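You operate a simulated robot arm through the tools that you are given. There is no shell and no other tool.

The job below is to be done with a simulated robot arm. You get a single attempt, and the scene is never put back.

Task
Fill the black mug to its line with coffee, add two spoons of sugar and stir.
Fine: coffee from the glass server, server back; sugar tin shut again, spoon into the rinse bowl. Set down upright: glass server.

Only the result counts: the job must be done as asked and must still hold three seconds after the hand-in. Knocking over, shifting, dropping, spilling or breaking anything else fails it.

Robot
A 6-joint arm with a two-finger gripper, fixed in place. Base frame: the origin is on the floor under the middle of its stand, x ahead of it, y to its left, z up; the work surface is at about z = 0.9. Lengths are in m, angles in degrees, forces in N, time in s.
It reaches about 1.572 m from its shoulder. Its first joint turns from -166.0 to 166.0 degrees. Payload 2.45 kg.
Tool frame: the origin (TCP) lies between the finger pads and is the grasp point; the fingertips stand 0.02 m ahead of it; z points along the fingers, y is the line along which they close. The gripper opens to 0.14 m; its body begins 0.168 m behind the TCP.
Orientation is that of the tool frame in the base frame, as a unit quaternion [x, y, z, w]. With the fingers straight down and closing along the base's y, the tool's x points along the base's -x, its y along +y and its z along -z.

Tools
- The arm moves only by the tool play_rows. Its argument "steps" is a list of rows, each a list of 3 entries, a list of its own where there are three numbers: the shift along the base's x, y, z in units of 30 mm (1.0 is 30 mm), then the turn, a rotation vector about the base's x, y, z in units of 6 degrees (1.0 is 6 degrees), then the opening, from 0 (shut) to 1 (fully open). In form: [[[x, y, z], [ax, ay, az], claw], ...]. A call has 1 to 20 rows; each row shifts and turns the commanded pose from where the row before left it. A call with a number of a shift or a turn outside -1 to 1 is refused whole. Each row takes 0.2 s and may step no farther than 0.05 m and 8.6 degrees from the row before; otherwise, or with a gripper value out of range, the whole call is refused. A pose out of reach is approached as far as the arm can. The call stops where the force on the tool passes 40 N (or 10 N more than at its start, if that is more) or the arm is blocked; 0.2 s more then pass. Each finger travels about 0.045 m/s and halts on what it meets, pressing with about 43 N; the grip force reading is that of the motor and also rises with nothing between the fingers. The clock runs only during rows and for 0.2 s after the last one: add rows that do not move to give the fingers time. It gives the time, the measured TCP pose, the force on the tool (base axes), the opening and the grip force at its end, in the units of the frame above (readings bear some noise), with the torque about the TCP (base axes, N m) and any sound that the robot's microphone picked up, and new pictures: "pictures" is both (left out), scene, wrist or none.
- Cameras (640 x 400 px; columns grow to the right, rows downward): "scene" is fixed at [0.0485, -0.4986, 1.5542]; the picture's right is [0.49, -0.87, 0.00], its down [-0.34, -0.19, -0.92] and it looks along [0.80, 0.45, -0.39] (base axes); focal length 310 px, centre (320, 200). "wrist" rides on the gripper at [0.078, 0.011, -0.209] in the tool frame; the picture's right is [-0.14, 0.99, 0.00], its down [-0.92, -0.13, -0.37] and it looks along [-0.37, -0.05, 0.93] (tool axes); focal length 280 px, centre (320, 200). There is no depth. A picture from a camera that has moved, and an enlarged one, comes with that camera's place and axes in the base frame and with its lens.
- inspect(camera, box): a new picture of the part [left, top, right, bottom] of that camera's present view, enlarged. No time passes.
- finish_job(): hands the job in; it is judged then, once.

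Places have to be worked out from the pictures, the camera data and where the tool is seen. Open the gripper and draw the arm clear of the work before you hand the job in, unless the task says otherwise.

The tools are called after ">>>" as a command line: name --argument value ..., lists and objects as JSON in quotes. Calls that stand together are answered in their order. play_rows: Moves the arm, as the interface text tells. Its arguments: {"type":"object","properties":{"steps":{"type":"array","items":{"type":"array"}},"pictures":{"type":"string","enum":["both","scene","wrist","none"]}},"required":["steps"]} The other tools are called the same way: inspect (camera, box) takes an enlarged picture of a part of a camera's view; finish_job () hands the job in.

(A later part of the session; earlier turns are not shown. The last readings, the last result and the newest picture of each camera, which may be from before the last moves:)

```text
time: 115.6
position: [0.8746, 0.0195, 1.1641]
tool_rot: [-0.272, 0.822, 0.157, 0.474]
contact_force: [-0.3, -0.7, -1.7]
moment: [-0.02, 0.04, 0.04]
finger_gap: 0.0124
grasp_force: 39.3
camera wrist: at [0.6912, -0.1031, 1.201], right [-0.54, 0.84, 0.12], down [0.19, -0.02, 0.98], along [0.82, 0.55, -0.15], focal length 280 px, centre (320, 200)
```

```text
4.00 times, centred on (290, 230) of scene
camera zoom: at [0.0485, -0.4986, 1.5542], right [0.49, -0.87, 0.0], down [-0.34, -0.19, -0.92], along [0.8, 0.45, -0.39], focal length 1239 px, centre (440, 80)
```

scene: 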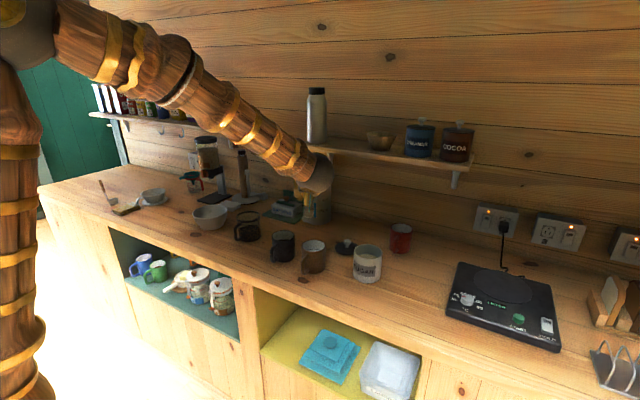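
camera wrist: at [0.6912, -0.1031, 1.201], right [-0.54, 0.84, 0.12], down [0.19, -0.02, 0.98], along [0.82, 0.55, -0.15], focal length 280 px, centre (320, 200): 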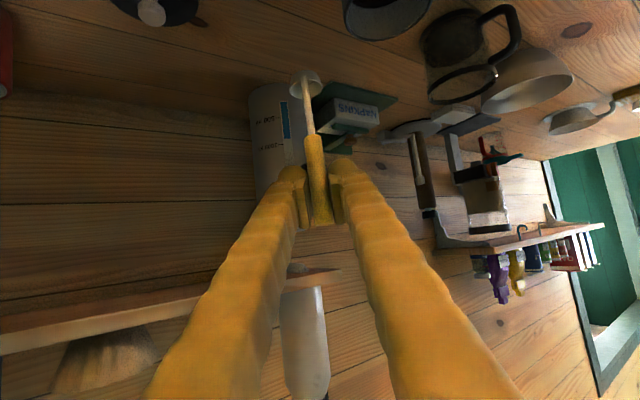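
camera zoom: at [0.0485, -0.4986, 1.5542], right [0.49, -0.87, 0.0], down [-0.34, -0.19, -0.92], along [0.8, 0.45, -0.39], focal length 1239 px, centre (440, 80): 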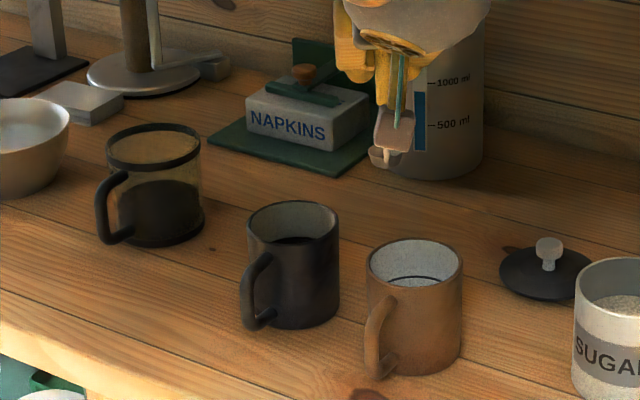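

The spoon is upright and empty, with no spill visible. I'll return to above the tin, with the TCP at about (0.870, -0.224) for this yaw.

>>> play_rows --steps '[[[-0.01, -0.5, 0], [0, 0, 0], 0.0], [[-0.015, -0.9, 0], [0, 0, 0], 0.0], [[-0.015, -0.9, 0], [0, 0, 0], 0.0], [[-0.015, -0.9, 0], [0, 0, 0], 0.0], [[-0.015, -0.9, 0], [0, 0, 0], 0.0], [[-0.015, -0.9, 0], [0, 0, 0], 0.0], [[-0.015, -0.9, 0], [0, 0, 0], 0.0], [[-0.015, -0.9, 0], [0, 0, 0], 0.0], [[-0.015, -0.9, 0], [0, 0, 0], 0.0], [[-0.01, -0.4, 0], [0, 0, 0], 0.0], [[0, 0, 0], [0, 0, 0], 0.0], [[0, 0, 0], [0, 0, 0], 0.0]]' --pictures "both"

>>> inspect --camera "wrist" --box '[160, 0, 480, 240]'

>>> inspect --camera "scene" --box '[320, 190, 420, 290]'

```text
time: 118.2
position: [0.8692, -0.224, 1.1659]
tool_rot: [-0.272, 0.822, 0.157, 0.475]
contact_force: [-0.5, 0.3, -0.6]
moment: [0.01, 0.02, -0.01]
finger_gap: 0.0133
grasp_force: 39.6
camera wrist: at [0.6871, -0.3462, 1.2014], right [-0.54, 0.84, 0.12], down [0.19, -0.02, 0.98], along [0.82, 0.55, -0.15], focal length 280 px, centre (320, 200)
```

scene: 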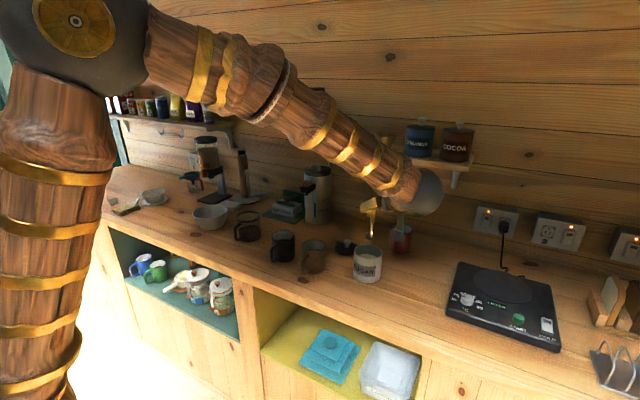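
wrist: 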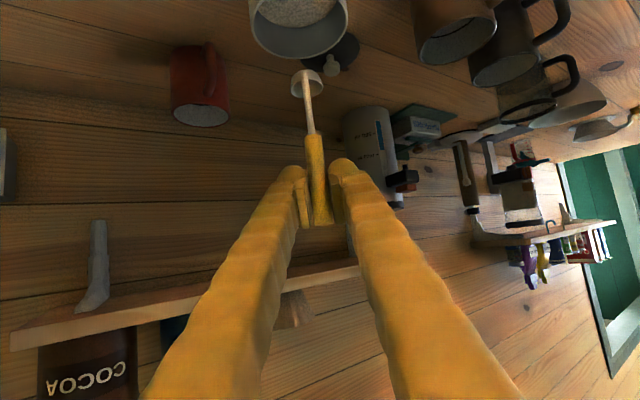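

```text
1.67 times, centred on (320, 120) of wrist
camera zoom: at [0.6871, -0.3462, 1.2014], right [-0.54, 0.84, 0.12], down [0.19, -0.02, 0.98], along [0.82, 0.55, -0.15], focal length 467 px, centre (320, 333)
```

zoom: 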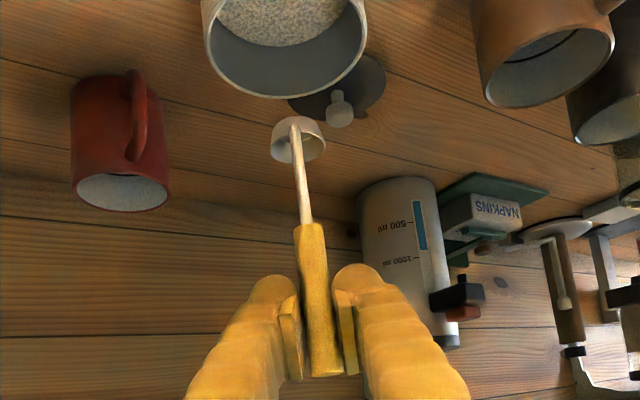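

```text
4.00 times, centred on (370, 240) of scene
camera zoom: at [0.0485, -0.4986, 1.5542], right [0.49, -0.87, 0.0], down [-0.34, -0.19, -0.92], along [0.8, 0.45, -0.39], focal length 1239 px, centre (120, 40)
```

zoom: 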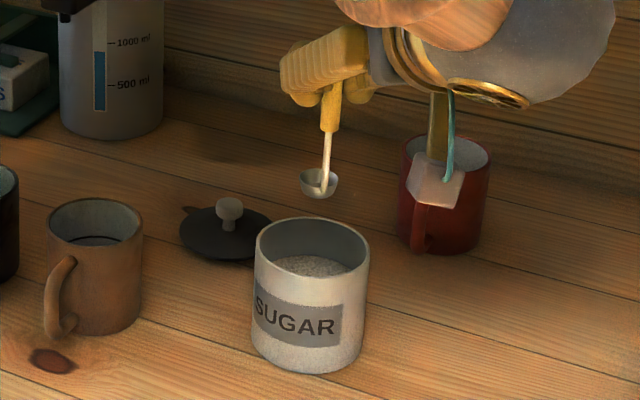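

The bowl is centred over the tin again. I'll lower it in and scoop the second spoonful.

>>> play_rows --steps '[[[0, 0, -0.7], [0, 0, 0], 0.0], [[0, 0, -0.7], [0, 0, 0], 0.0], [[0, 0, -0.6], [0, 0, 0], 0.0], [[0, 0, -0.5], [0, 0, 0], 0.0], [[0, 0, -0.3], [0, 0, 0], 0.0], [[0, 0, 0], [0, 0, 0], 0.0]]' --pictures "none"

>>> inspect --camera "scene" --box '[335, 210, 405, 280]'

>>> inspect --camera "wrist" --box '[160, 0, 480, 240]'

```text
time: 119.6
position: [0.8714, -0.2233, 1.0799]
tool_rot: [-0.273, 0.822, 0.157, 0.474]
contact_force: [0.3, -0.6, -1.1]
moment: [0.0, 0.03, 0.0]
finger_gap: 0.0128
grasp_force: 39.8
```

```text
5.71 times, centred on (370, 245) of scene
camera zoom: at [0.0485, -0.4986, 1.5542], right [0.49, -0.87, 0.0], down [-0.34, -0.19, -0.92], along [0.8, 0.45, -0.39], focal length 1770 px, centre (34, -57)
```

zoom: 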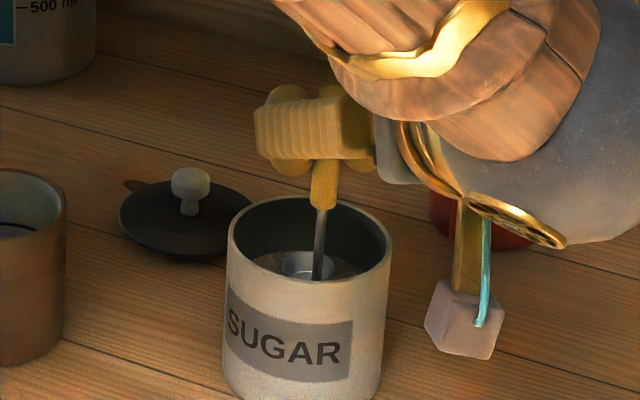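

```text
1.67 times, centred on (320, 120) of wrist
camera zoom: at [0.6877, -0.346, 1.1167], right [-0.54, 0.84, 0.12], down [0.19, -0.02, 0.98], along [0.82, 0.55, -0.15], focal length 467 px, centre (320, 333)
```

zoom: 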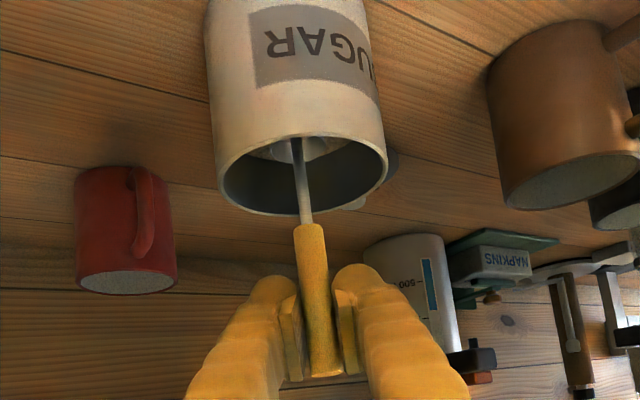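

>>> play_rows --steps '[[[0, 0, -0.3], [0, 0, 0], 0.0], [[0, 0, -0.3], [0, 0, 0], 0.0], [[0, 0, -0.27], [0, 0, 0], 0.0], [[0.1, 0.07, 0], [0, 0, 0], 0.0], [[0.05, 0.04, 0], [0, 0, 0], 0.0], [[-0.05, -0.04, 0.0], [0, 0, 0], 0.0], [[-0.1, -0.07, 0.2], [0, 0, 0], 0.0], [[0, 0, 0.3], [0, 0, 0], 0.0], [[0, 0, 0.3], [0, 0, 0], 0.0], [[0, 0, 0.4], [0, 0, 0], 0.0], [[0, 0, 0.5], [0, 0, 0], 0.0], [[0, 0, 0.5], [0, 0, 0], 0.0], [[0, 0, 0.5], [0, 0, 0], 0.0], [[0, 0, 0.5], [0, 0, 0], 0.0], [[0, 0, 0.4], [0, 0, 0], 0.0], [[0, 0, 0], [0, 0, 0], 0.0]]' --pictures "none"

>>> inspect --camera "scene" --box '[335, 200, 405, 270]'

>>> inspect --camera "wrist" --box '[160, 0, 480, 240]'

```text
time: 123.0
position: [0.8697, -0.2227, 1.1627]
tool_rot: [-0.272, 0.822, 0.157, 0.475]
contact_force: [0.2, 0.6, -0.5]
moment: [-0.02, 0.02, 0.02]
finger_gap: 0.0129
grasp_force: 39.7
```

```text
5.71 times, centred on (370, 235) of scene
camera zoom: at [0.0485, -0.4986, 1.5542], right [0.49, -0.87, 0.0], down [-0.34, -0.19, -0.92], along [0.8, 0.45, -0.39], focal length 1770 px, centre (34, 0)
```

zoom: 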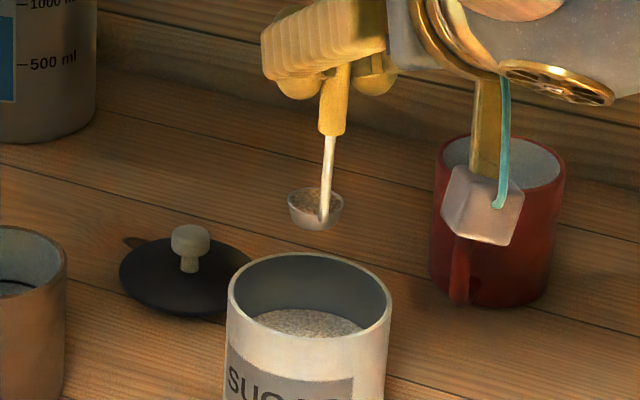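

```text
1.67 times, centred on (320, 120) of wrist
camera zoom: at [0.6867, -0.3455, 1.1992], right [-0.54, 0.84, 0.12], down [0.19, -0.02, 0.98], along [0.82, 0.55, -0.15], focal length 467 px, centre (320, 333)
```

zoom: 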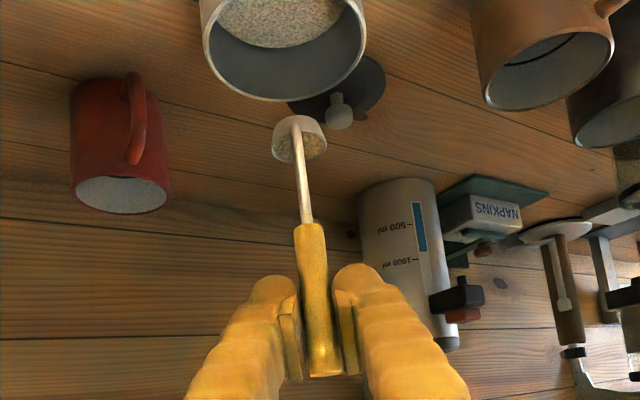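

>>> inspect --camera "scene" --box '[355, 225, 385, 245]'

>>> inspect --camera "wrist" --box '[280, 50, 360, 110]'

```text
16.00 times, centred on (370, 235) of scene
camera zoom: at [0.0485, -0.4986, 1.5542], right [0.49, -0.87, 0.0], down [-0.34, -0.19, -0.92], along [0.8, 0.45, -0.39], focal length 4956 px, centre (-480, -360)
```

zoom: 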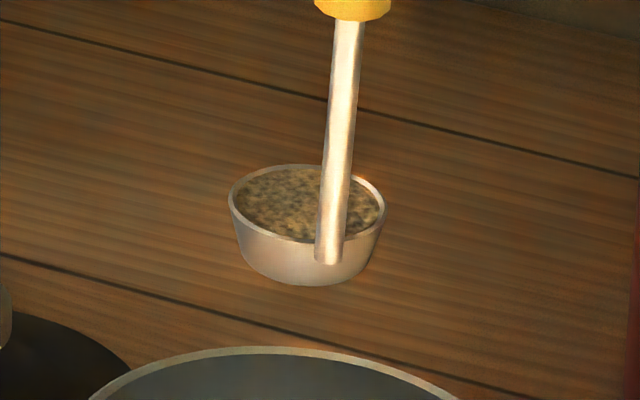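

```text
6.67 times, centred on (320, 80) of wrist
camera zoom: at [0.6867, -0.3455, 1.1992], right [-0.54, 0.84, 0.12], down [0.19, -0.02, 0.98], along [0.82, 0.55, -0.15], focal length 1869 px, centre (320, 1000)
```

zoom: 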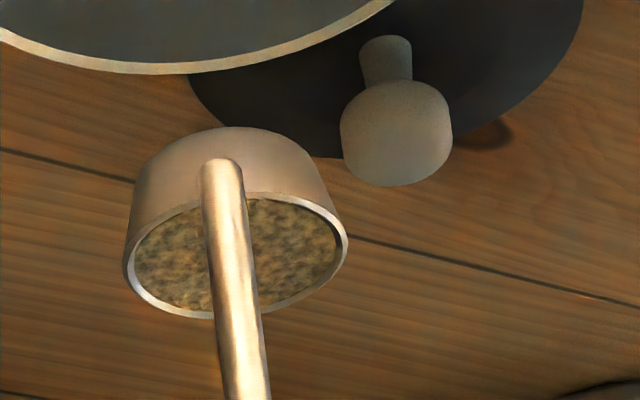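

The second spoonful is level and full. I'll carry it to the same start point over the mug as before.

>>> play_rows --steps '[[[-0.05, 0.3, 0], [0, 0, 0], 0.0], [[-0.1, 0.55, 0], [0, 0, 0], 0.0], [[-0.11, 0.65, 0], [0, 0, 0], 0.0], [[-0.11, 0.65, 0], [0, 0, 0], 0.0], [[-0.11, 0.65, 0], [0, 0, 0], 0.0], [[-0.11, 0.65, 0], [0, 0, 0], 0.0], [[-0.11, 0.65, 0], [0, 0, 0], 0.0], [[-0.11, 0.65, 0], [0, 0, 0], 0.0], [[-0.11, 0.65, 0], [0, 0, 0], 0.0], [[-0.11, 0.65, 0], [0, 0, 0], 0.0], [[-0.11, 0.65, 0], [0, 0, 0], 0.0], [[-0.11, 0.65, 0], [0, 0, 0], 0.0], [[-0.11, 0.65, 0], [0, 0, 0], 0.0], [[-0.11, 0.65, 0], [0, 0, 0], 0.0], [[-0.11, 0.65, 0], [0, 0, 0], 0.0], [[-0.11, 0.65, 0], [0, 0, 0], 0.0], [[-0.11, 0.65, 0], [0, 0, 0], 0.0], [[-0.1, 0.4, 0], [0, 0, 0], 0.0], [[0, 0, 0], [0, 0, 0], 0.0], [[0, 0, 0], [0, 0, 0], 0.0]]' --pictures "both"

>>> inspect --camera "scene" --box '[240, 180, 340, 280]'

```text
time: 127.2
position: [0.8144, 0.1069, 1.163]
tool_rot: [-0.273, 0.822, 0.158, 0.474]
contact_force: [0.3, 0.1, -0.7]
moment: [-0.02, -0.01, 0.0]
finger_gap: 0.0125
grasp_force: 39.4
camera wrist: at [0.6305, -0.016, 1.199], right [-0.54, 0.84, 0.12], down [0.19, -0.02, 0.98], along [0.82, 0.55, -0.15], focal length 280 px, centre (320, 200)
```

scene: 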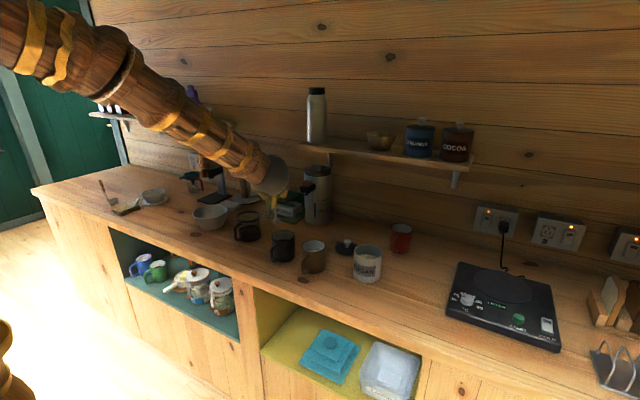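
wrist: 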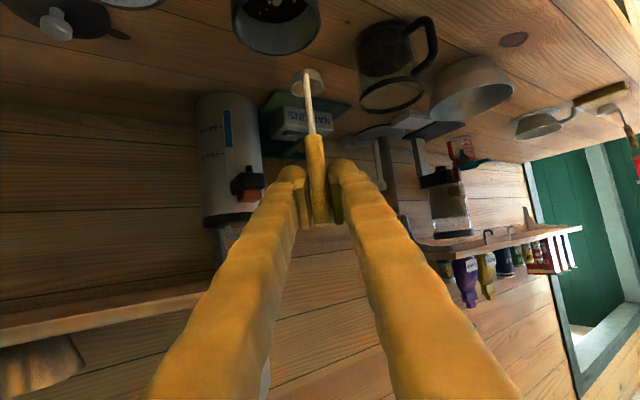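

```text
4.00 times, centred on (290, 230) of scene
camera zoom: at [0.0485, -0.4986, 1.5542], right [0.49, -0.87, 0.0], down [-0.34, -0.19, -0.92], along [0.8, 0.45, -0.39], focal length 1239 px, centre (440, 80)
```

zoom: 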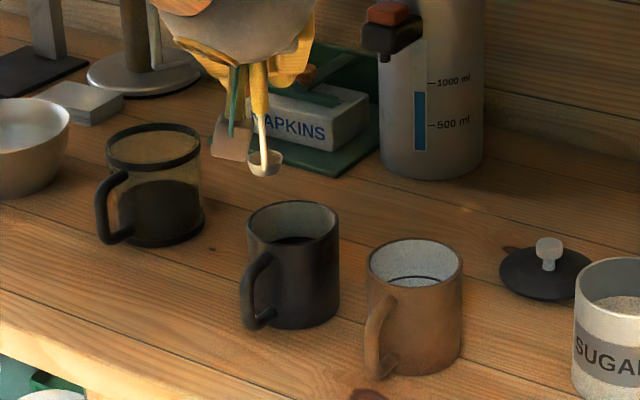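

The start point matches the previous pour, about 5 mm on the better side. I'll repeat the tilt with shifts.

>>> play_rows --steps '[[[0.207, -0.278, -0.1], [0.803, 0.596, 0], 0.0], [[0.207, -0.278, -0.1], [0.803, 0.596, 0], 0.0], [[0.207, -0.278, -0.1], [0.803, 0.596, 0], 0.0], [[0.203, -0.273, -0.1], [0.803, 0.596, 0], 0.0], [[0.199, -0.268, -0.1], [0.803, 0.596, 0], 0.0], [[0.181, -0.247, -0.1], [0.803, 0.596, 0], 0.0], [[0.14, -0.19, -0.1], [0.803, 0.596, 0], 0.0], [[0.12, -0.16, -0.1], [0.803, 0.596, 0], 0.0]]' --pictures "none"

>>> inspect --camera "scene" --box '[250, 190, 320, 260]'

>>> inspect --camera "wrist" --box '[160, 0, 480, 240]'

```text
time: 129.0
position: [0.8567, 0.0474, 1.1383]
tool_rot: [-0.054, 0.815, 0.478, 0.323]
contact_force: [0.0, -0.5, -0.5]
moment: [-0.03, -0.01, 0.0]
finger_gap: 0.0127
grasp_force: 39.6
```

```text
5.71 times, centred on (285, 225) of scene
camera zoom: at [0.0485, -0.4986, 1.5542], right [0.49, -0.87, 0.0], down [-0.34, -0.19, -0.92], along [0.8, 0.45, -0.39], focal length 1770 px, centre (520, 57)
```

zoom: 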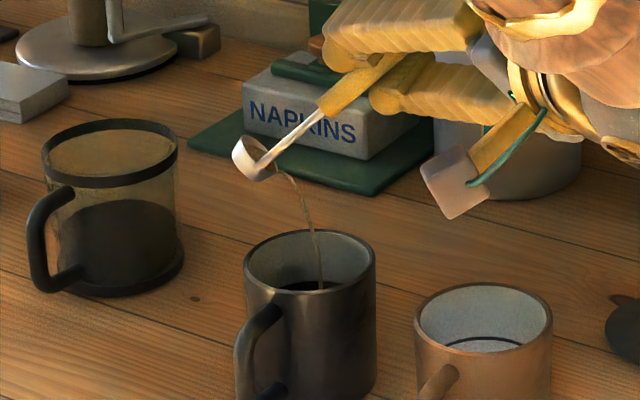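

```text
1.67 times, centred on (320, 120) of wrist
camera zoom: at [0.6925, -0.0998, 1.1708], right [-0.29, 0.5, 0.82], down [0.6, -0.57, 0.56], along [0.75, 0.65, -0.14], focal length 467 px, centre (320, 333)
```

zoom: 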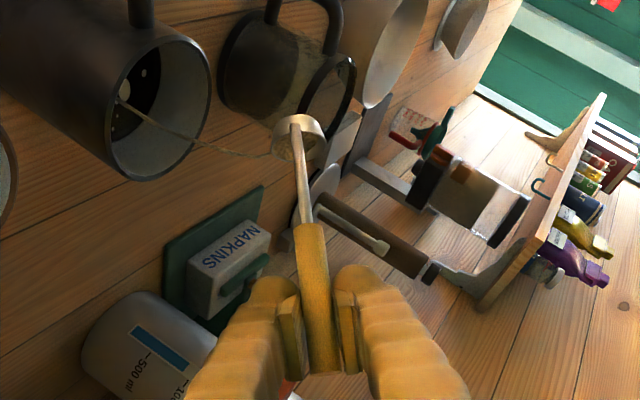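

The stream lands in the mug. I'll continue tilting and empty the spoon fully.

>>> play_rows --steps '[[[0.157, -0.211, 0], [0.803, 0.596, 0], 0.0], [[0.139, -0.187, 0], [0.803, 0.596, 0], 0.0], [[0.125, -0.169, 0], [0.803, 0.596, 0], 0.0], [[0.105, -0.142, 0], [0.803, 0.596, 0], 0.0], [[0.07, -0.09, 0], [0.803, 0.596, 0], 0.0], [[0, 0, 0], [0, 0, 0], 0.0]]' --pictures "none"

>>> inspect --camera "scene" --box '[250, 190, 320, 260]'

```text
time: 130.4
position: [0.8743, 0.0237, 1.1393]
tool_rot: [0.088, 0.737, 0.64, 0.198]
contact_force: [-0.3, -0.3, -0.9]
moment: [-0.07, -0.04, 0.01]
finger_gap: 0.0126
grasp_force: 39.4
```

```text
5.71 times, centred on (285, 225) of scene
camera zoom: at [0.0485, -0.4986, 1.5542], right [0.49, -0.87, 0.0], down [-0.34, -0.19, -0.92], along [0.8, 0.45, -0.39], focal length 1770 px, centre (520, 57)
```

zoom: 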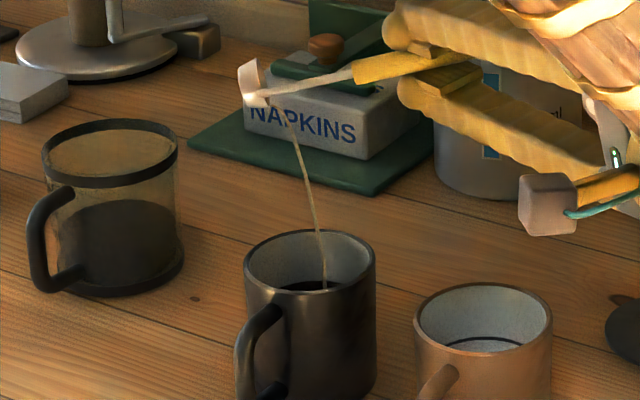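

>>> play_rows --steps '[[[0.0, 0.0, 0], [0.803, 0.596, 0], 0.0], [[0.0, 0.0, 0], [0.803, 0.596, 0], 0.0], [[0, 0, 0], [0.803, 0.596, 0], 0.0], [[0, 0, 0], [0.803, 0.596, 0], 0.0], [[0, 0, 0], [0, 0, 0], 0.0], [[0, 0, 0], [0, 0, 0], 0.0], [[0, 0, 0], [0, 0, 0], 0.0]]' --pictures "none"

>>> inspect --camera "scene" --box '[250, 190, 320, 260]'

>>> inspect --camera "wrist" --box '[280, 50, 360, 110]'

```text
time: 132.0
position: [0.8755, 0.0224, 1.1388]
tool_rot: [0.198, 0.639, 0.738, 0.088]
contact_force: [-0.4, 0.2, -1.8]
moment: [-0.08, -0.01, -0.01]
finger_gap: 0.0125
grasp_force: 39.5
```

```text
5.71 times, centred on (285, 225) of scene
camera zoom: at [0.0485, -0.4986, 1.5542], right [0.49, -0.87, 0.0], down [-0.34, -0.19, -0.92], along [0.8, 0.45, -0.39], focal length 1770 px, centre (520, 57)
```

zoom: 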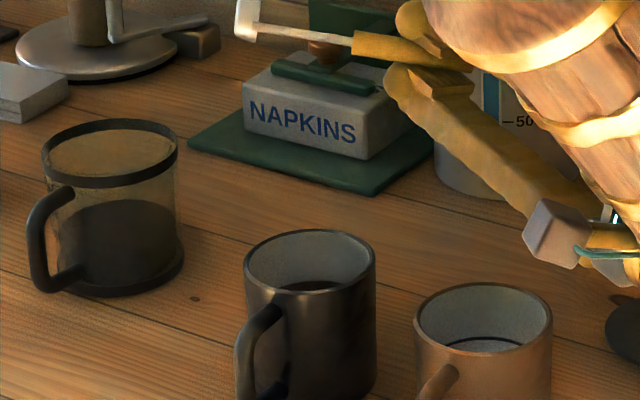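

```text
6.67 times, centred on (320, 80) of wrist
camera zoom: at [0.7213, -0.1384, 1.1411], right [0.25, -0.22, 0.94], down [0.67, -0.67, -0.33], along [0.7, 0.71, -0.02], focal length 1869 px, centre (320, 1000)
```

zoom: 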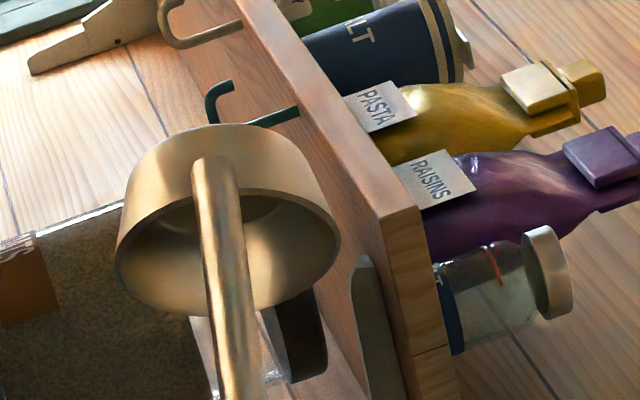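

The spoon is empty and two spoonfuls are in. I'll bring it upright again, then move it over the mug for stirring.

>>> play_rows --steps '[[[0, 0, 0.1], [-0.803, -0.596, 0], 0.0], [[0, 0, 0.1], [-0.803, -0.596, 0], 0.0], [[0, 0, 0.1], [-0.803, -0.596, 0], 0.0], [[0, 0, 0.1], [-0.803, -0.596, 0], 0.0], [[0, 0, 0.1], [-0.803, -0.596, 0], 0.0], [[0, 0, 0.1], [-0.803, -0.596, 0], 0.0], [[0, 0, 0.1], [-0.803, -0.596, 0], 0.0], [[0, 0, 0.1], [-0.803, -0.596, 0], 0.0], [[0, 0, 0], [-0.803, -0.596, 0], 0.0], [[0, 0, 0], [-0.803, -0.596, 0], 0.0], [[0, 0, 0], [-0.803, -0.596, 0], 0.0], [[0, 0, 0], [-0.803, -0.596, 0], 0.0], [[0, 0, 0], [-0.803, -0.596, 0], 0.0], [[0, 0, 0], [-0.803, -0.596, 0], 0.0], [[0, 0, 0], [-0.803, -0.596, 0], 0.0], [[0, 0, 0], [-0.803, -0.596, 0], 0.0], [[0, 0, 0], [-0.803, -0.596, 0], 0.0], [[0, 0, 0], [0, 0, 0], 0.0], [[0, 0, 0], [0, 0, 0], 0.0]]' --pictures "none"

>>> play_rows --steps '[[[-0.25, 0.39, 0], [0, 0, 0], 0.0], [[-0.25, 0.39, 0], [0, 0, 0], 0.0], [[-0.25, 0.39, 0], [0, 0, 0], 0.0], [[-0.25, 0.39, 0], [0, 0, 0], 0.0], [[-0.25, 0.39, 0], [0, 0, 0], 0.0], [[-0.25, 0.37, 0], [0, 0, 0], 0.0], [[0, 0, 0], [0, 0, 0], 0.0], [[0, 0, 0], [0, 0, 0], 0.0]]' --pictures "both"

>>> inspect --camera "scene" --box '[240, 180, 340, 280]'

>>> inspect --camera "wrist" --box '[160, 0, 480, 240]'

```text
time: 136.0
position: [0.8755, 0.0234, 1.1625]
tool_rot: [-0.273, 0.822, 0.157, 0.475]
contact_force: [-0.3, -0.6, -0.8]
moment: [-0.03, 0.0, 0.0]
finger_gap: 0.0122
grasp_force: 39.4
```

```text
time: 137.8
position: [0.8304, 0.0922, 1.1626]
tool_rot: [-0.272, 0.822, 0.157, 0.475]
contact_force: [0.5, 0.2, -2.1]
moment: [-0.02, 0.02, 0.01]
finger_gap: 0.0122
grasp_force: 38.9
camera wrist: at [0.6469, -0.0296, 1.1988], right [-0.54, 0.84, 0.12], down [0.19, -0.02, 0.98], along [0.82, 0.55, -0.15], focal length 280 px, centre (320, 200)
```

scene: 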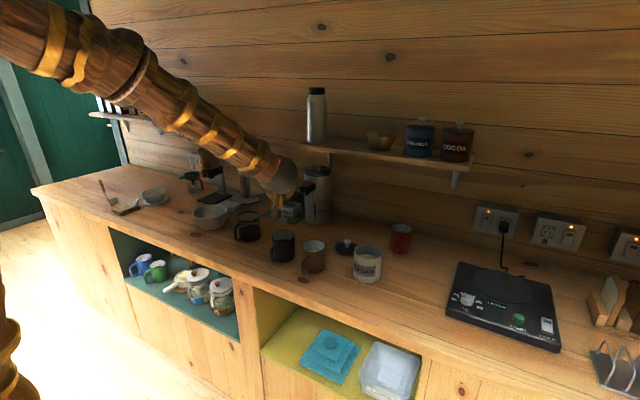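
wrist: 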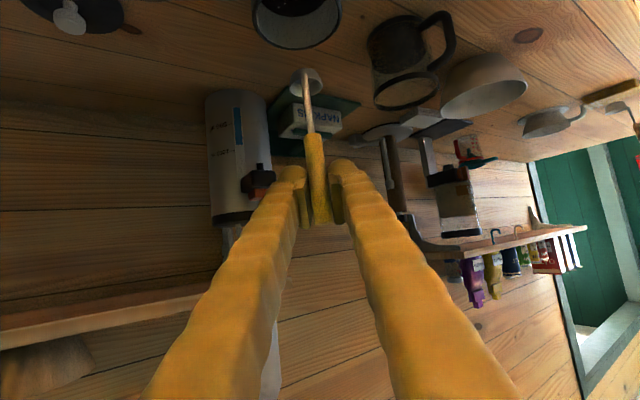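

```text
4.00 times, centred on (290, 230) of scene
camera zoom: at [0.0485, -0.4986, 1.5542], right [0.49, -0.87, 0.0], down [-0.34, -0.19, -0.92], along [0.8, 0.45, -0.39], focal length 1239 px, centre (440, 80)
```

zoom: 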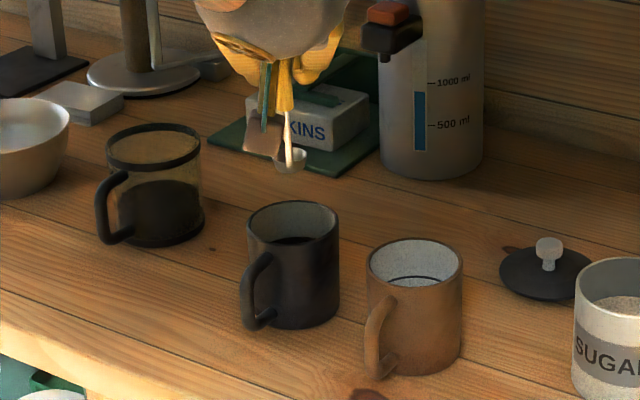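

```text
1.67 times, centred on (320, 120) of wrist
camera zoom: at [0.6469, -0.0296, 1.1988], right [-0.54, 0.84, 0.12], down [0.19, -0.02, 0.98], along [0.82, 0.55, -0.15], focal length 467 px, centre (320, 333)
```

zoom: 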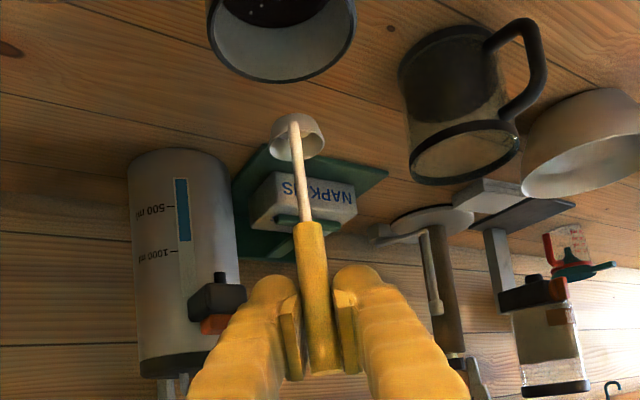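

The spoon is centred over the mug. I'll lower it to just inside the rim and verify clearance.

>>> play_rows --steps '[[[0, 0, -0.7], [0, 0, 0], 0.0], [[0, 0, -0.7], [0, 0, 0], 0.0], [[0, 0, -0.6], [0, 0, 0], 0.0], [[0, 0, -0.5], [0, 0, 0], 0.0], [[0, 0, 0], [0, 0, 0], 0.0]]' --pictures "none"

>>> inspect --camera "scene" --box '[250, 200, 320, 270]'

>>> inspect --camera "wrist" --box '[220, 0, 420, 240]'

```text
time: 139.0
position: [0.8306, 0.0938, 1.0884]
tool_rot: [-0.272, 0.822, 0.157, 0.474]
contact_force: [-0.2, -0.6, -1.5]
moment: [0.0, 0.01, -0.03]
finger_gap: 0.0121
grasp_force: 38.8
```

```text
5.71 times, centred on (285, 235) of scene
camera zoom: at [0.0485, -0.4986, 1.5542], right [0.49, -0.87, 0.0], down [-0.34, -0.19, -0.92], along [0.8, 0.45, -0.39], focal length 1770 px, centre (520, 0)
```

zoom: 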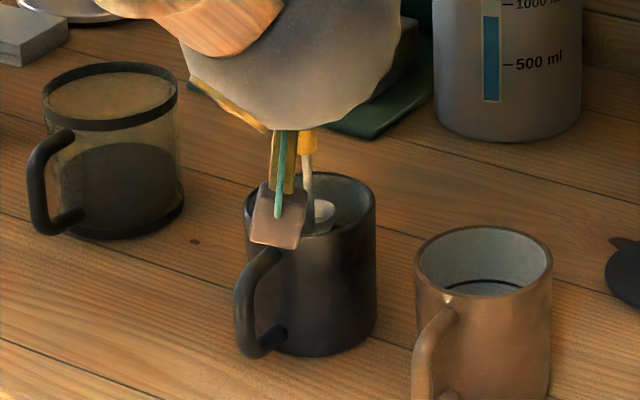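

```text
1.67 times, centred on (320, 120) of wrist
camera zoom: at [0.6473, -0.0297, 1.1242], right [-0.54, 0.84, 0.12], down [0.19, -0.02, 0.98], along [0.82, 0.55, -0.15], focal length 467 px, centre (320, 333)
```

zoom: 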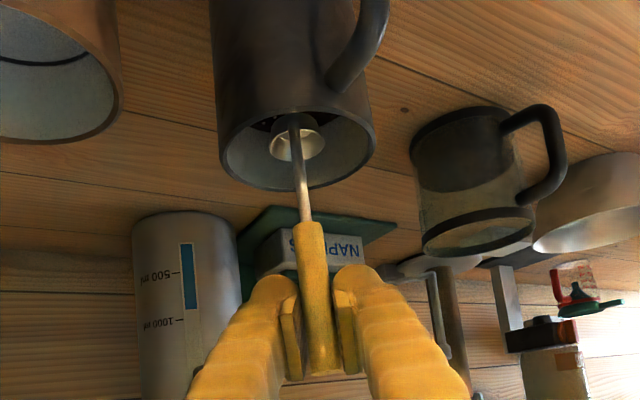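

The bowl is centred inside the mug. I'll lower it into the coffee to about 13 mm above the bottom.

>>> play_rows --steps '[[[0, 0, -0.4], [0, 0, 0], 0.0], [[0, 0, -0.4], [0, 0, 0], 0.0], [[0, 0, -0.4], [0, 0, 0], 0.0], [[0, 0, -0.4], [0, 0, 0], 0.0], [[0, 0, 0], [0, 0, 0], 0.0]]' --pictures "none"

>>> inspect --camera "wrist" --box '[220, 0, 420, 240]'

>>> inspect --camera "scene" --box '[250, 200, 320, 270]'

```text
time: 140.2
position: [0.8305, 0.0938, 1.0401]
tool_rot: [-0.272, 0.822, 0.157, 0.474]
contact_force: [-0.5, 0.1, -1.1]
moment: [-0.03, -0.01, 0.03]
finger_gap: 0.0121
grasp_force: 38.6
```

```text
1.67 times, centred on (320, 120) of wrist
camera zoom: at [0.647, -0.0291, 1.076], right [-0.54, 0.84, 0.12], down [0.19, -0.02, 0.98], along [0.82, 0.55, -0.15], focal length 467 px, centre (320, 333)
```

zoom: 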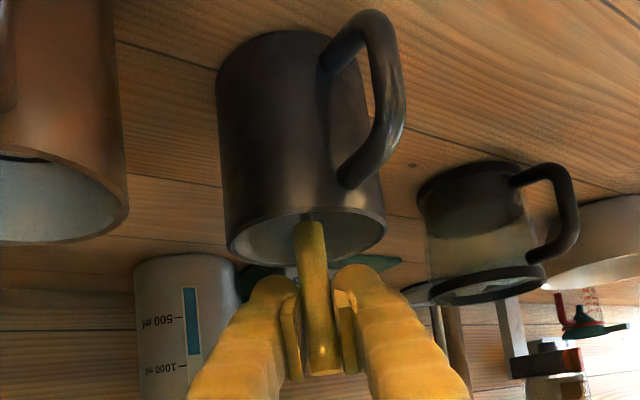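

```text
5.71 times, centred on (285, 235) of scene
camera zoom: at [0.0485, -0.4986, 1.5542], right [0.49, -0.87, 0.0], down [-0.34, -0.19, -0.92], along [0.8, 0.45, -0.39], focal length 1770 px, centre (520, 0)
```

zoom: 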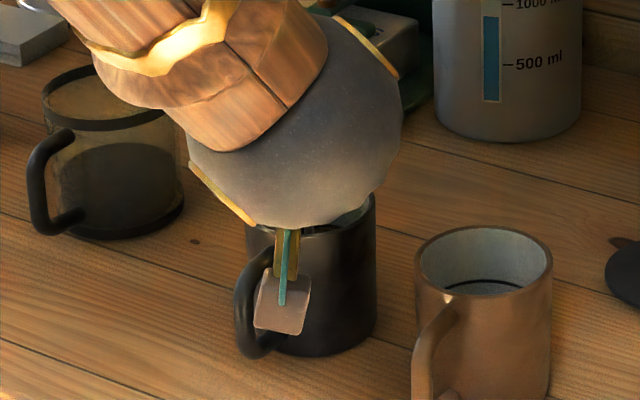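

The spoon is in the coffee at the planned depth. I'll stir with small circles of about 7 mm radius first, watching the forces for wall contact.

>>> play_rows --steps '[[[0.233, 0, 0], [0, 0, 0], 0.0], [[-0.069, 0.165, 0], [0, 0, 0], 0.0], [[-0.165, 0.069, 0], [0, 0, 0], 0.0], [[-0.165, -0.069, 0], [0, 0, 0], 0.0], [[-0.069, -0.165, 0], [0, 0, 0], 0.0], [[0.069, -0.165, 0], [0, 0, 0], 0.0], [[0.165, -0.069, 0], [0, 0, 0], 0.0], [[0.165, 0.069, 0], [0, 0, 0], 0.0], [[0.069, 0.165, 0], [0, 0, 0], 0.0]]' --pictures "none"

>>> inspect --camera "wrist" --box '[220, 0, 420, 240]'

```text
time: 142.2
position: [0.8379, 0.0933, 1.0396]
tool_rot: [-0.273, 0.822, 0.158, 0.475]
contact_force: [-0.6, 0.3, -1.7]
moment: [-0.02, 0.08, 0.0]
finger_gap: 0.0119
grasp_force: 38.5
```

```text
1.67 times, centred on (320, 120) of wrist
camera zoom: at [0.6543, -0.0294, 1.0761], right [-0.54, 0.84, 0.12], down [0.19, -0.02, 0.98], along [0.82, 0.55, -0.15], focal length 467 px, centre (320, 333)
```

zoom: 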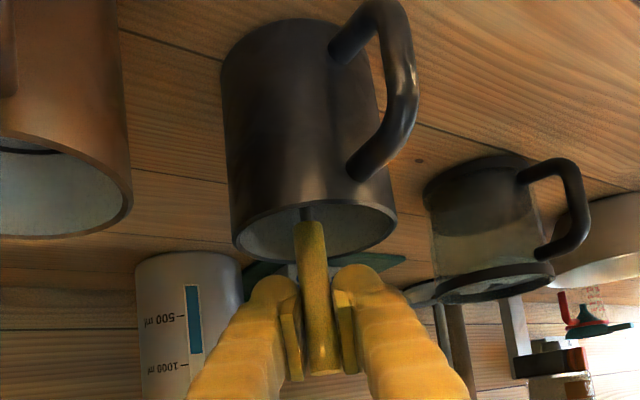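

Only light fluid drag shows, with no wall contact. I'll stir three more turns at about 9 mm radius.

>>> play_rows --steps '[[[0.067, 0, 0], [0, 0, 0], 0.0], [[-0.15, 0.26, 0], [0, 0, 0], 0.0], [[-0.3, 0, 0], [0, 0, 0], 0.0], [[-0.15, -0.26, 0], [0, 0, 0], 0.0], [[0.15, -0.26, 0], [0, 0, 0], 0.0], [[0.3, 0, 0], [0, 0, 0], 0.0], [[0.15, 0.26, 0], [0, 0, 0], 0.0], [[-0.15, 0.26, 0], [0, 0, 0], 0.0], [[-0.3, 0, 0], [0, 0, 0], 0.0], [[-0.15, -0.26, 0], [0, 0, 0], 0.0], [[0.15, -0.26, 0], [0, 0, 0], 0.0], [[0.3, 0, 0], [0, 0, 0], 0.0], [[0.15, 0.26, 0], [0, 0, 0], 0.0], [[-0.15, 0.26, 0], [0, 0, 0], 0.0], [[-0.3, 0, 0], [0, 0, 0], 0.0], [[-0.15, -0.26, 0], [0, 0, 0], 0.0], [[0.15, -0.26, 0], [0, 0, 0], 0.0], [[0.3, 0, 0], [0, 0, 0], 0.0], [[0.15, 0.26, 0], [0, 0, 0], 0.0]]' --pictures "scene"

>>> inspect --camera "wrist" --box '[220, 0, 420, 240]'

>>> inspect --camera "scene" --box '[250, 200, 320, 270]'

```text
time: 146.2
position: [0.8395, 0.0941, 1.0387]
tool_rot: [-0.272, 0.822, 0.157, 0.475]
contact_force: [0.0, -0.2, -0.4]
moment: [0.01, 0.03, 0.0]
finger_gap: 0.0117
grasp_force: 38.5
```

scene: 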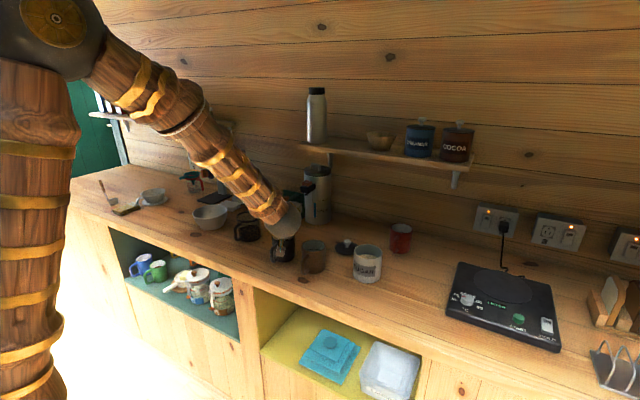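

```text
1.67 times, centred on (320, 120) of wrist
camera zoom: at [0.6563, -0.0292, 1.0753], right [-0.54, 0.84, 0.12], down [0.19, -0.02, 0.98], along [0.82, 0.55, -0.15], focal length 467 px, centre (320, 333)
```

zoom: 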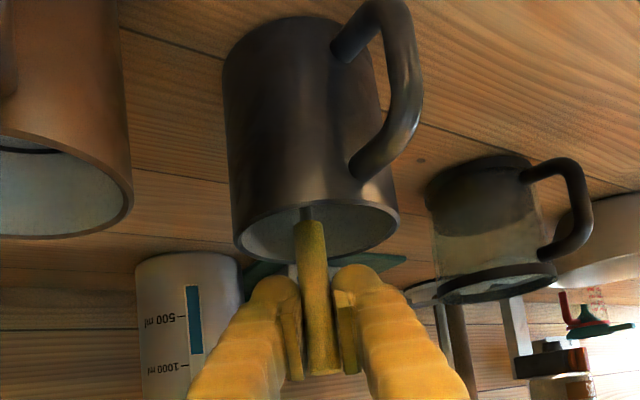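

```text
5.71 times, centred on (285, 235) of scene
camera zoom: at [0.0485, -0.4986, 1.5542], right [0.49, -0.87, 0.0], down [-0.34, -0.19, -0.92], along [0.8, 0.45, -0.39], focal length 1770 px, centre (520, 0)
```

zoom: 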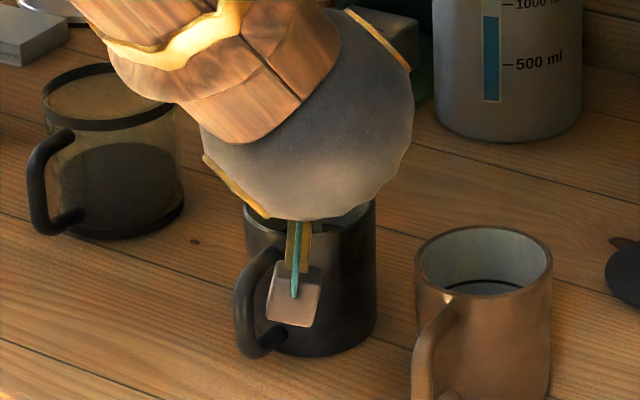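

The mug hasn't moved. I'll do three more turns and then return to centre.

>>> play_rows --steps '[[[-0.15, 0.26, 0], [0, 0, 0], 0.0], [[-0.3, 0, 0], [0, 0, 0], 0.0], [[-0.15, -0.26, 0], [0, 0, 0], 0.0], [[0.15, -0.26, 0], [0, 0, 0], 0.0], [[0.3, 0, 0], [0, 0, 0], 0.0], [[0.15, 0.26, 0], [0, 0, 0], 0.0], [[-0.15, 0.26, 0], [0, 0, 0], 0.0], [[-0.3, 0, 0], [0, 0, 0], 0.0], [[-0.15, -0.26, 0], [0, 0, 0], 0.0], [[0.15, -0.26, 0], [0, 0, 0], 0.0], [[0.3, 0, 0], [0, 0, 0], 0.0], [[0.15, 0.26, 0], [0, 0, 0], 0.0], [[-0.15, 0.26, 0], [0, 0, 0], 0.0], [[-0.3, 0, 0], [0, 0, 0], 0.0], [[-0.15, -0.26, 0], [0, 0, 0], 0.0], [[0.15, -0.26, 0], [0, 0, 0], 0.0], [[0.3, 0, 0], [0, 0, 0], 0.0], [[0.15, 0.26, 0], [0, 0, 0], 0.0], [[-0.3, 0, 0], [0, 0, 0], 0.0], [[0, 0, 0], [0, 0, 0], 0.0]]' --pictures "none"

```text
time: 150.4
position: [0.8305, 0.0917, 1.0384]
tool_rot: [-0.272, 0.822, 0.157, 0.475]
contact_force: [-0.7, 0.0, -1.4]
moment: [0.0, 0.06, 0.01]
finger_gap: 0.0107
grasp_force: 38.3
```

Stirring is done, about seven turns. The finger gap has narrowed slightly, so I'll lift the spoon out slowly and check the grip.

>>> play_rows --steps '[[[0, 0, 0.3], [0, 0, 0], 0.0], [[0, 0, 0.4], [0, 0, 0], 0.0], [[0, 0, 0.5], [0, 0, 0], 0.0], [[0, 0, 0.5], [0, 0, 0], 0.0], [[0, 0, 0], [0, 0, 0], 0.0], [[0, 0, 0], [0, 0, 0], 0.0]]' --pictures "both"

>>> inspect --camera "wrist" --box '[220, 0, 420, 240]'

>>> inspect --camera "scene" --box '[250, 200, 320, 270]'

```text
time: 151.8
position: [0.8292, 0.0925, 1.0903]
tool_rot: [-0.272, 0.823, 0.157, 0.475]
contact_force: [-0.2, -0.2, -1.1]
moment: [0.02, 0.02, 0.03]
finger_gap: 0.0108
grasp_force: 37.8
camera wrist: at [0.647, -0.0295, 1.1267], right [-0.54, 0.84, 0.12], down [0.19, -0.02, 0.98], along [0.82, 0.55, -0.15], focal length 280 px, centre (320, 200)
```

scene: 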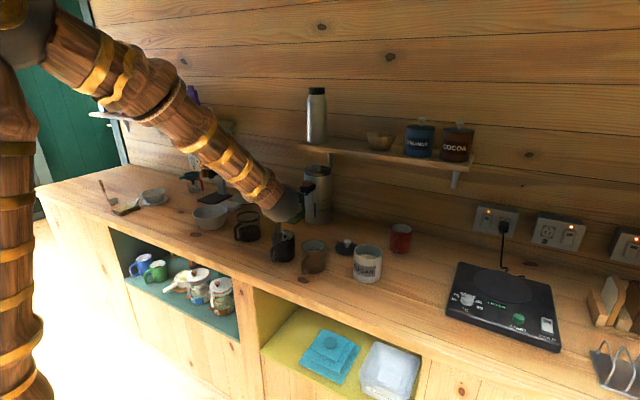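
wrist: 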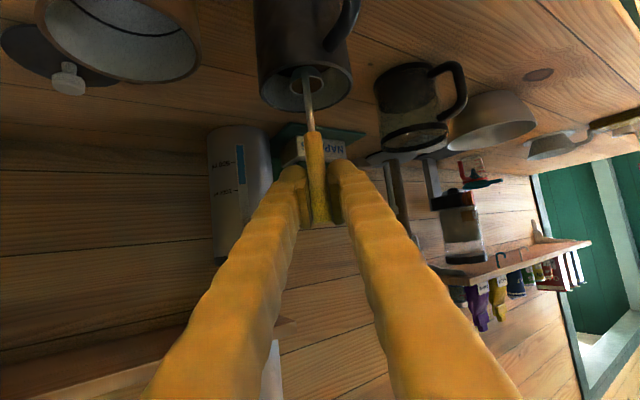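

```text
1.67 times, centred on (320, 120) of wrist
camera zoom: at [0.647, -0.0295, 1.1267], right [-0.54, 0.84, 0.12], down [0.19, -0.02, 0.98], along [0.82, 0.55, -0.15], focal length 467 px, centre (320, 333)
```

zoom: 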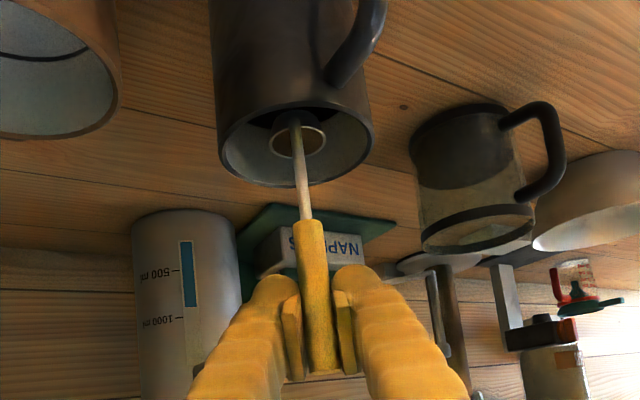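

```text
5.71 times, centred on (285, 235) of scene
camera zoom: at [0.0485, -0.4986, 1.5542], right [0.49, -0.87, 0.0], down [-0.34, -0.19, -0.92], along [0.8, 0.45, -0.39], focal length 1770 px, centre (520, 0)
```

zoom: 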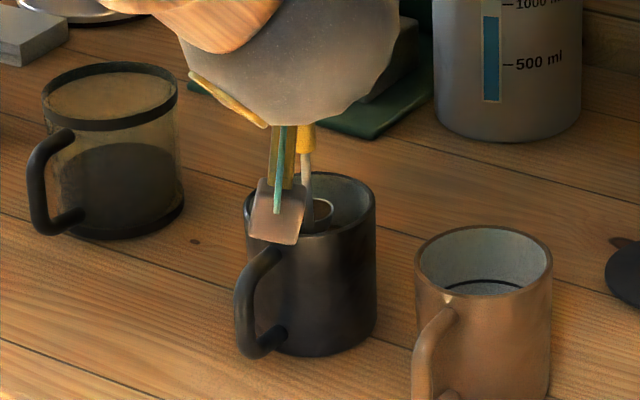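

The spoon's bowl came up full of coffee, so I'll pour that back into the mug with the same tilt. First I'll raise it gently to the pour start point.

>>> play_rows --steps '[[[0, 0, 0.3], [0, 0, 0], 0.0], [[0, 0, 0.4], [0, 0, 0], 0.0], [[0, 0, 0.4], [0, 0, 0], 0.0], [[0, 0, 0.4], [0, 0, 0], 0.0], [[0, 0, 0.4], [0, 0, 0], 0.0], [[0, 0, 0.4], [0, 0, 0], 0.0], [[0, 0, 0.1], [0, 0, 0], 0.0], [[-0.12, 0.12, 0], [0, 0, 0], 0.0], [[-0.15, 0.15, 0], [0, 0, 0], 0.0], [[-0.15, 0.15, 0], [0, 0, 0], 0.0], [[-0.08, 0.06, 0], [0, 0, 0], 0.0], [[0, 0, 0], [0, 0, 0], 0.0], [[0, 0, 0], [0, 0, 0], 0.0]]' --pictures "none"

>>> inspect --camera "scene" --box '[250, 190, 320, 260]'

>>> inspect --camera "wrist" --box '[220, 0, 420, 240]'

```text
time: 154.6
position: [0.8161, 0.1064, 1.1626]
tool_rot: [-0.272, 0.822, 0.156, 0.475]
contact_force: [0.1, -0.4, -0.6]
moment: [-0.05, 0.0, 0.01]
finger_gap: 0.0107
grasp_force: 37.7
```

```text
5.71 times, centred on (285, 225) of scene
camera zoom: at [0.0485, -0.4986, 1.5542], right [0.49, -0.87, 0.0], down [-0.34, -0.19, -0.92], along [0.8, 0.45, -0.39], focal length 1770 px, centre (520, 57)
```

zoom: 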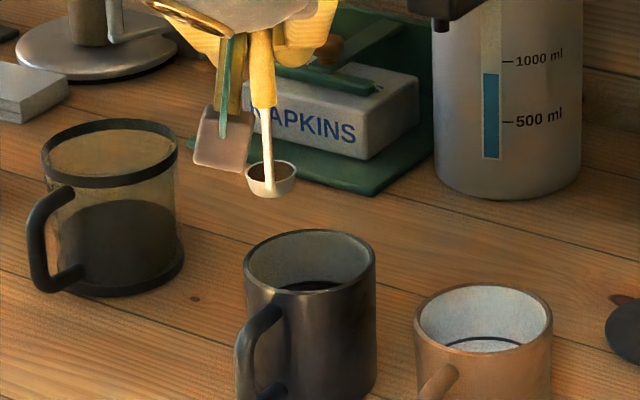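

```text
1.67 times, centred on (320, 120) of wrist
camera zoom: at [0.632, -0.0153, 1.1988], right [-0.54, 0.84, 0.12], down [0.19, -0.02, 0.98], along [0.82, 0.55, -0.15], focal length 467 px, centre (320, 333)
```

zoom: 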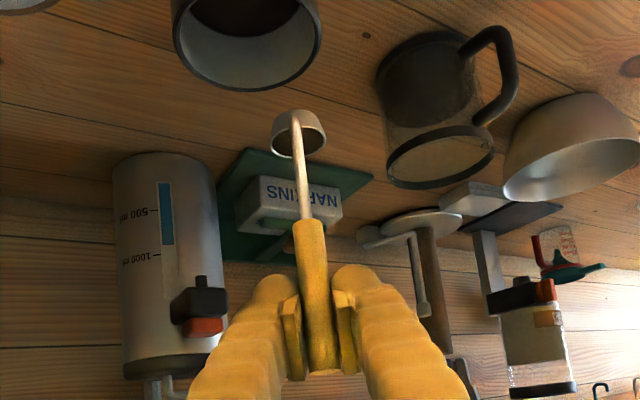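

The spoon holds coffee and sits over the mug as planned. I'll tilt it over the mug to return the coffee.

>>> play_rows --steps '[[[0.207, -0.278, -0.1], [0.803, 0.596, 0], 0.0], [[0.207, -0.278, -0.1], [0.803, 0.596, 0], 0.0], [[0.207, -0.278, -0.1], [0.803, 0.596, 0], 0.0], [[0.203, -0.273, -0.1], [0.803, 0.596, 0], 0.0], [[0.199, -0.268, -0.1], [0.803, 0.596, 0], 0.0], [[0.181, -0.247, -0.1], [0.803, 0.596, 0], 0.0]]' --pictures "none"

>>> inspect --camera "scene" --box '[250, 190, 320, 260]'

```text
time: 156.0
position: [0.851, 0.0596, 1.1436]
tool_rot: [-0.112, 0.83, 0.404, 0.367]
contact_force: [0.3, 0.6, -0.9]
moment: [-0.08, 0.0, -0.01]
finger_gap: 0.0105
grasp_force: 37.5
```

```text
5.71 times, centred on (285, 225) of scene
camera zoom: at [0.0485, -0.4986, 1.5542], right [0.49, -0.87, 0.0], down [-0.34, -0.19, -0.92], along [0.8, 0.45, -0.39], focal length 1770 px, centre (520, 57)
```

zoom: 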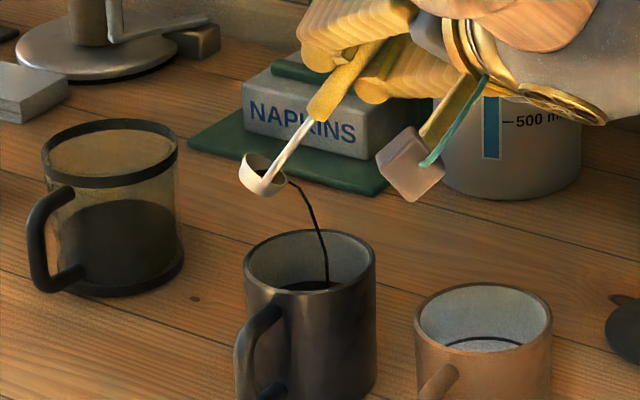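

The coffee is going back into the mug. I'll continue the tilt until the spoon is empty.

>>> play_rows --steps '[[[0.14, -0.19, -0.1], [0.803, 0.596, 0], 0.0], [[0.12, -0.16, -0.1], [0.803, 0.596, 0], 0.0], [[0.157, -0.211, 0], [0.803, 0.596, 0], 0.0], [[0.139, -0.187, 0], [0.803, 0.596, 0], 0.0], [[0.125, -0.169, 0], [0.803, 0.596, 0], 0.0], [[0.105, -0.142, 0], [0.803, 0.596, 0], 0.0], [[0.07, -0.09, 0], [0.803, 0.596, 0], 0.0], [[0, 0, 0], [0.803, 0.596, 0], 0.0], [[0, 0, 0], [0.803, 0.596, 0], 0.0], [[0, 0, 0], [0.803, 0.596, 0], 0.0], [[0, 0, 0], [0.803, 0.596, 0], 0.0], [[0, 0, 0], [0, 0, 0], 0.0], [[0, 0, 0], [0, 0, 0], 0.0]]' --pictures "none"

>>> inspect --camera "scene" --box '[250, 190, 320, 260]'

>>> inspect --camera "wrist" --box '[280, 50, 360, 110]'

```text
time: 158.8
position: [0.8768, 0.0241, 1.1379]
tool_rot: [0.198, 0.639, 0.738, 0.087]
contact_force: [0.6, -0.3, -1.5]
moment: [-0.05, -0.04, 0.05]
finger_gap: 0.0102
grasp_force: 38.3
```

```text
5.71 times, centred on (285, 225) of scene
camera zoom: at [0.0485, -0.4986, 1.5542], right [0.49, -0.87, 0.0], down [-0.34, -0.19, -0.92], along [0.8, 0.45, -0.39], focal length 1770 px, centre (520, 57)
```

zoom: 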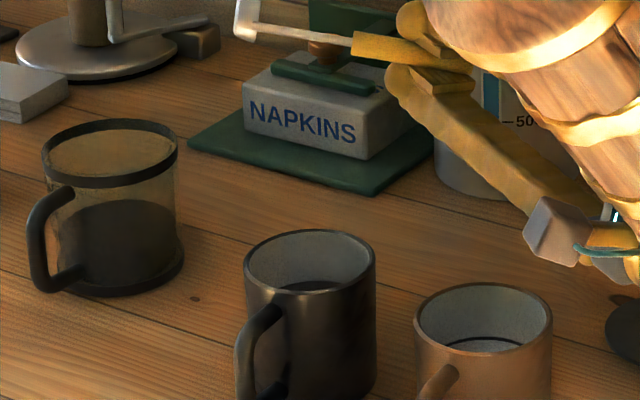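

```text
6.67 times, centred on (320, 80) of wrist
camera zoom: at [0.7233, -0.1375, 1.1409], right [0.25, -0.22, 0.94], down [0.67, -0.67, -0.33], along [0.7, 0.71, -0.02], focal length 1869 px, centre (320, 1000)
```

zoom: 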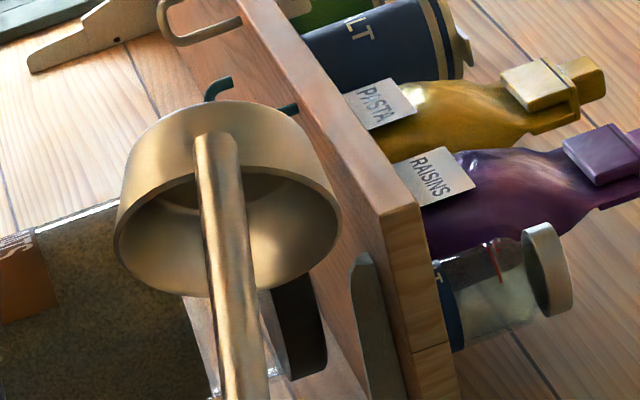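

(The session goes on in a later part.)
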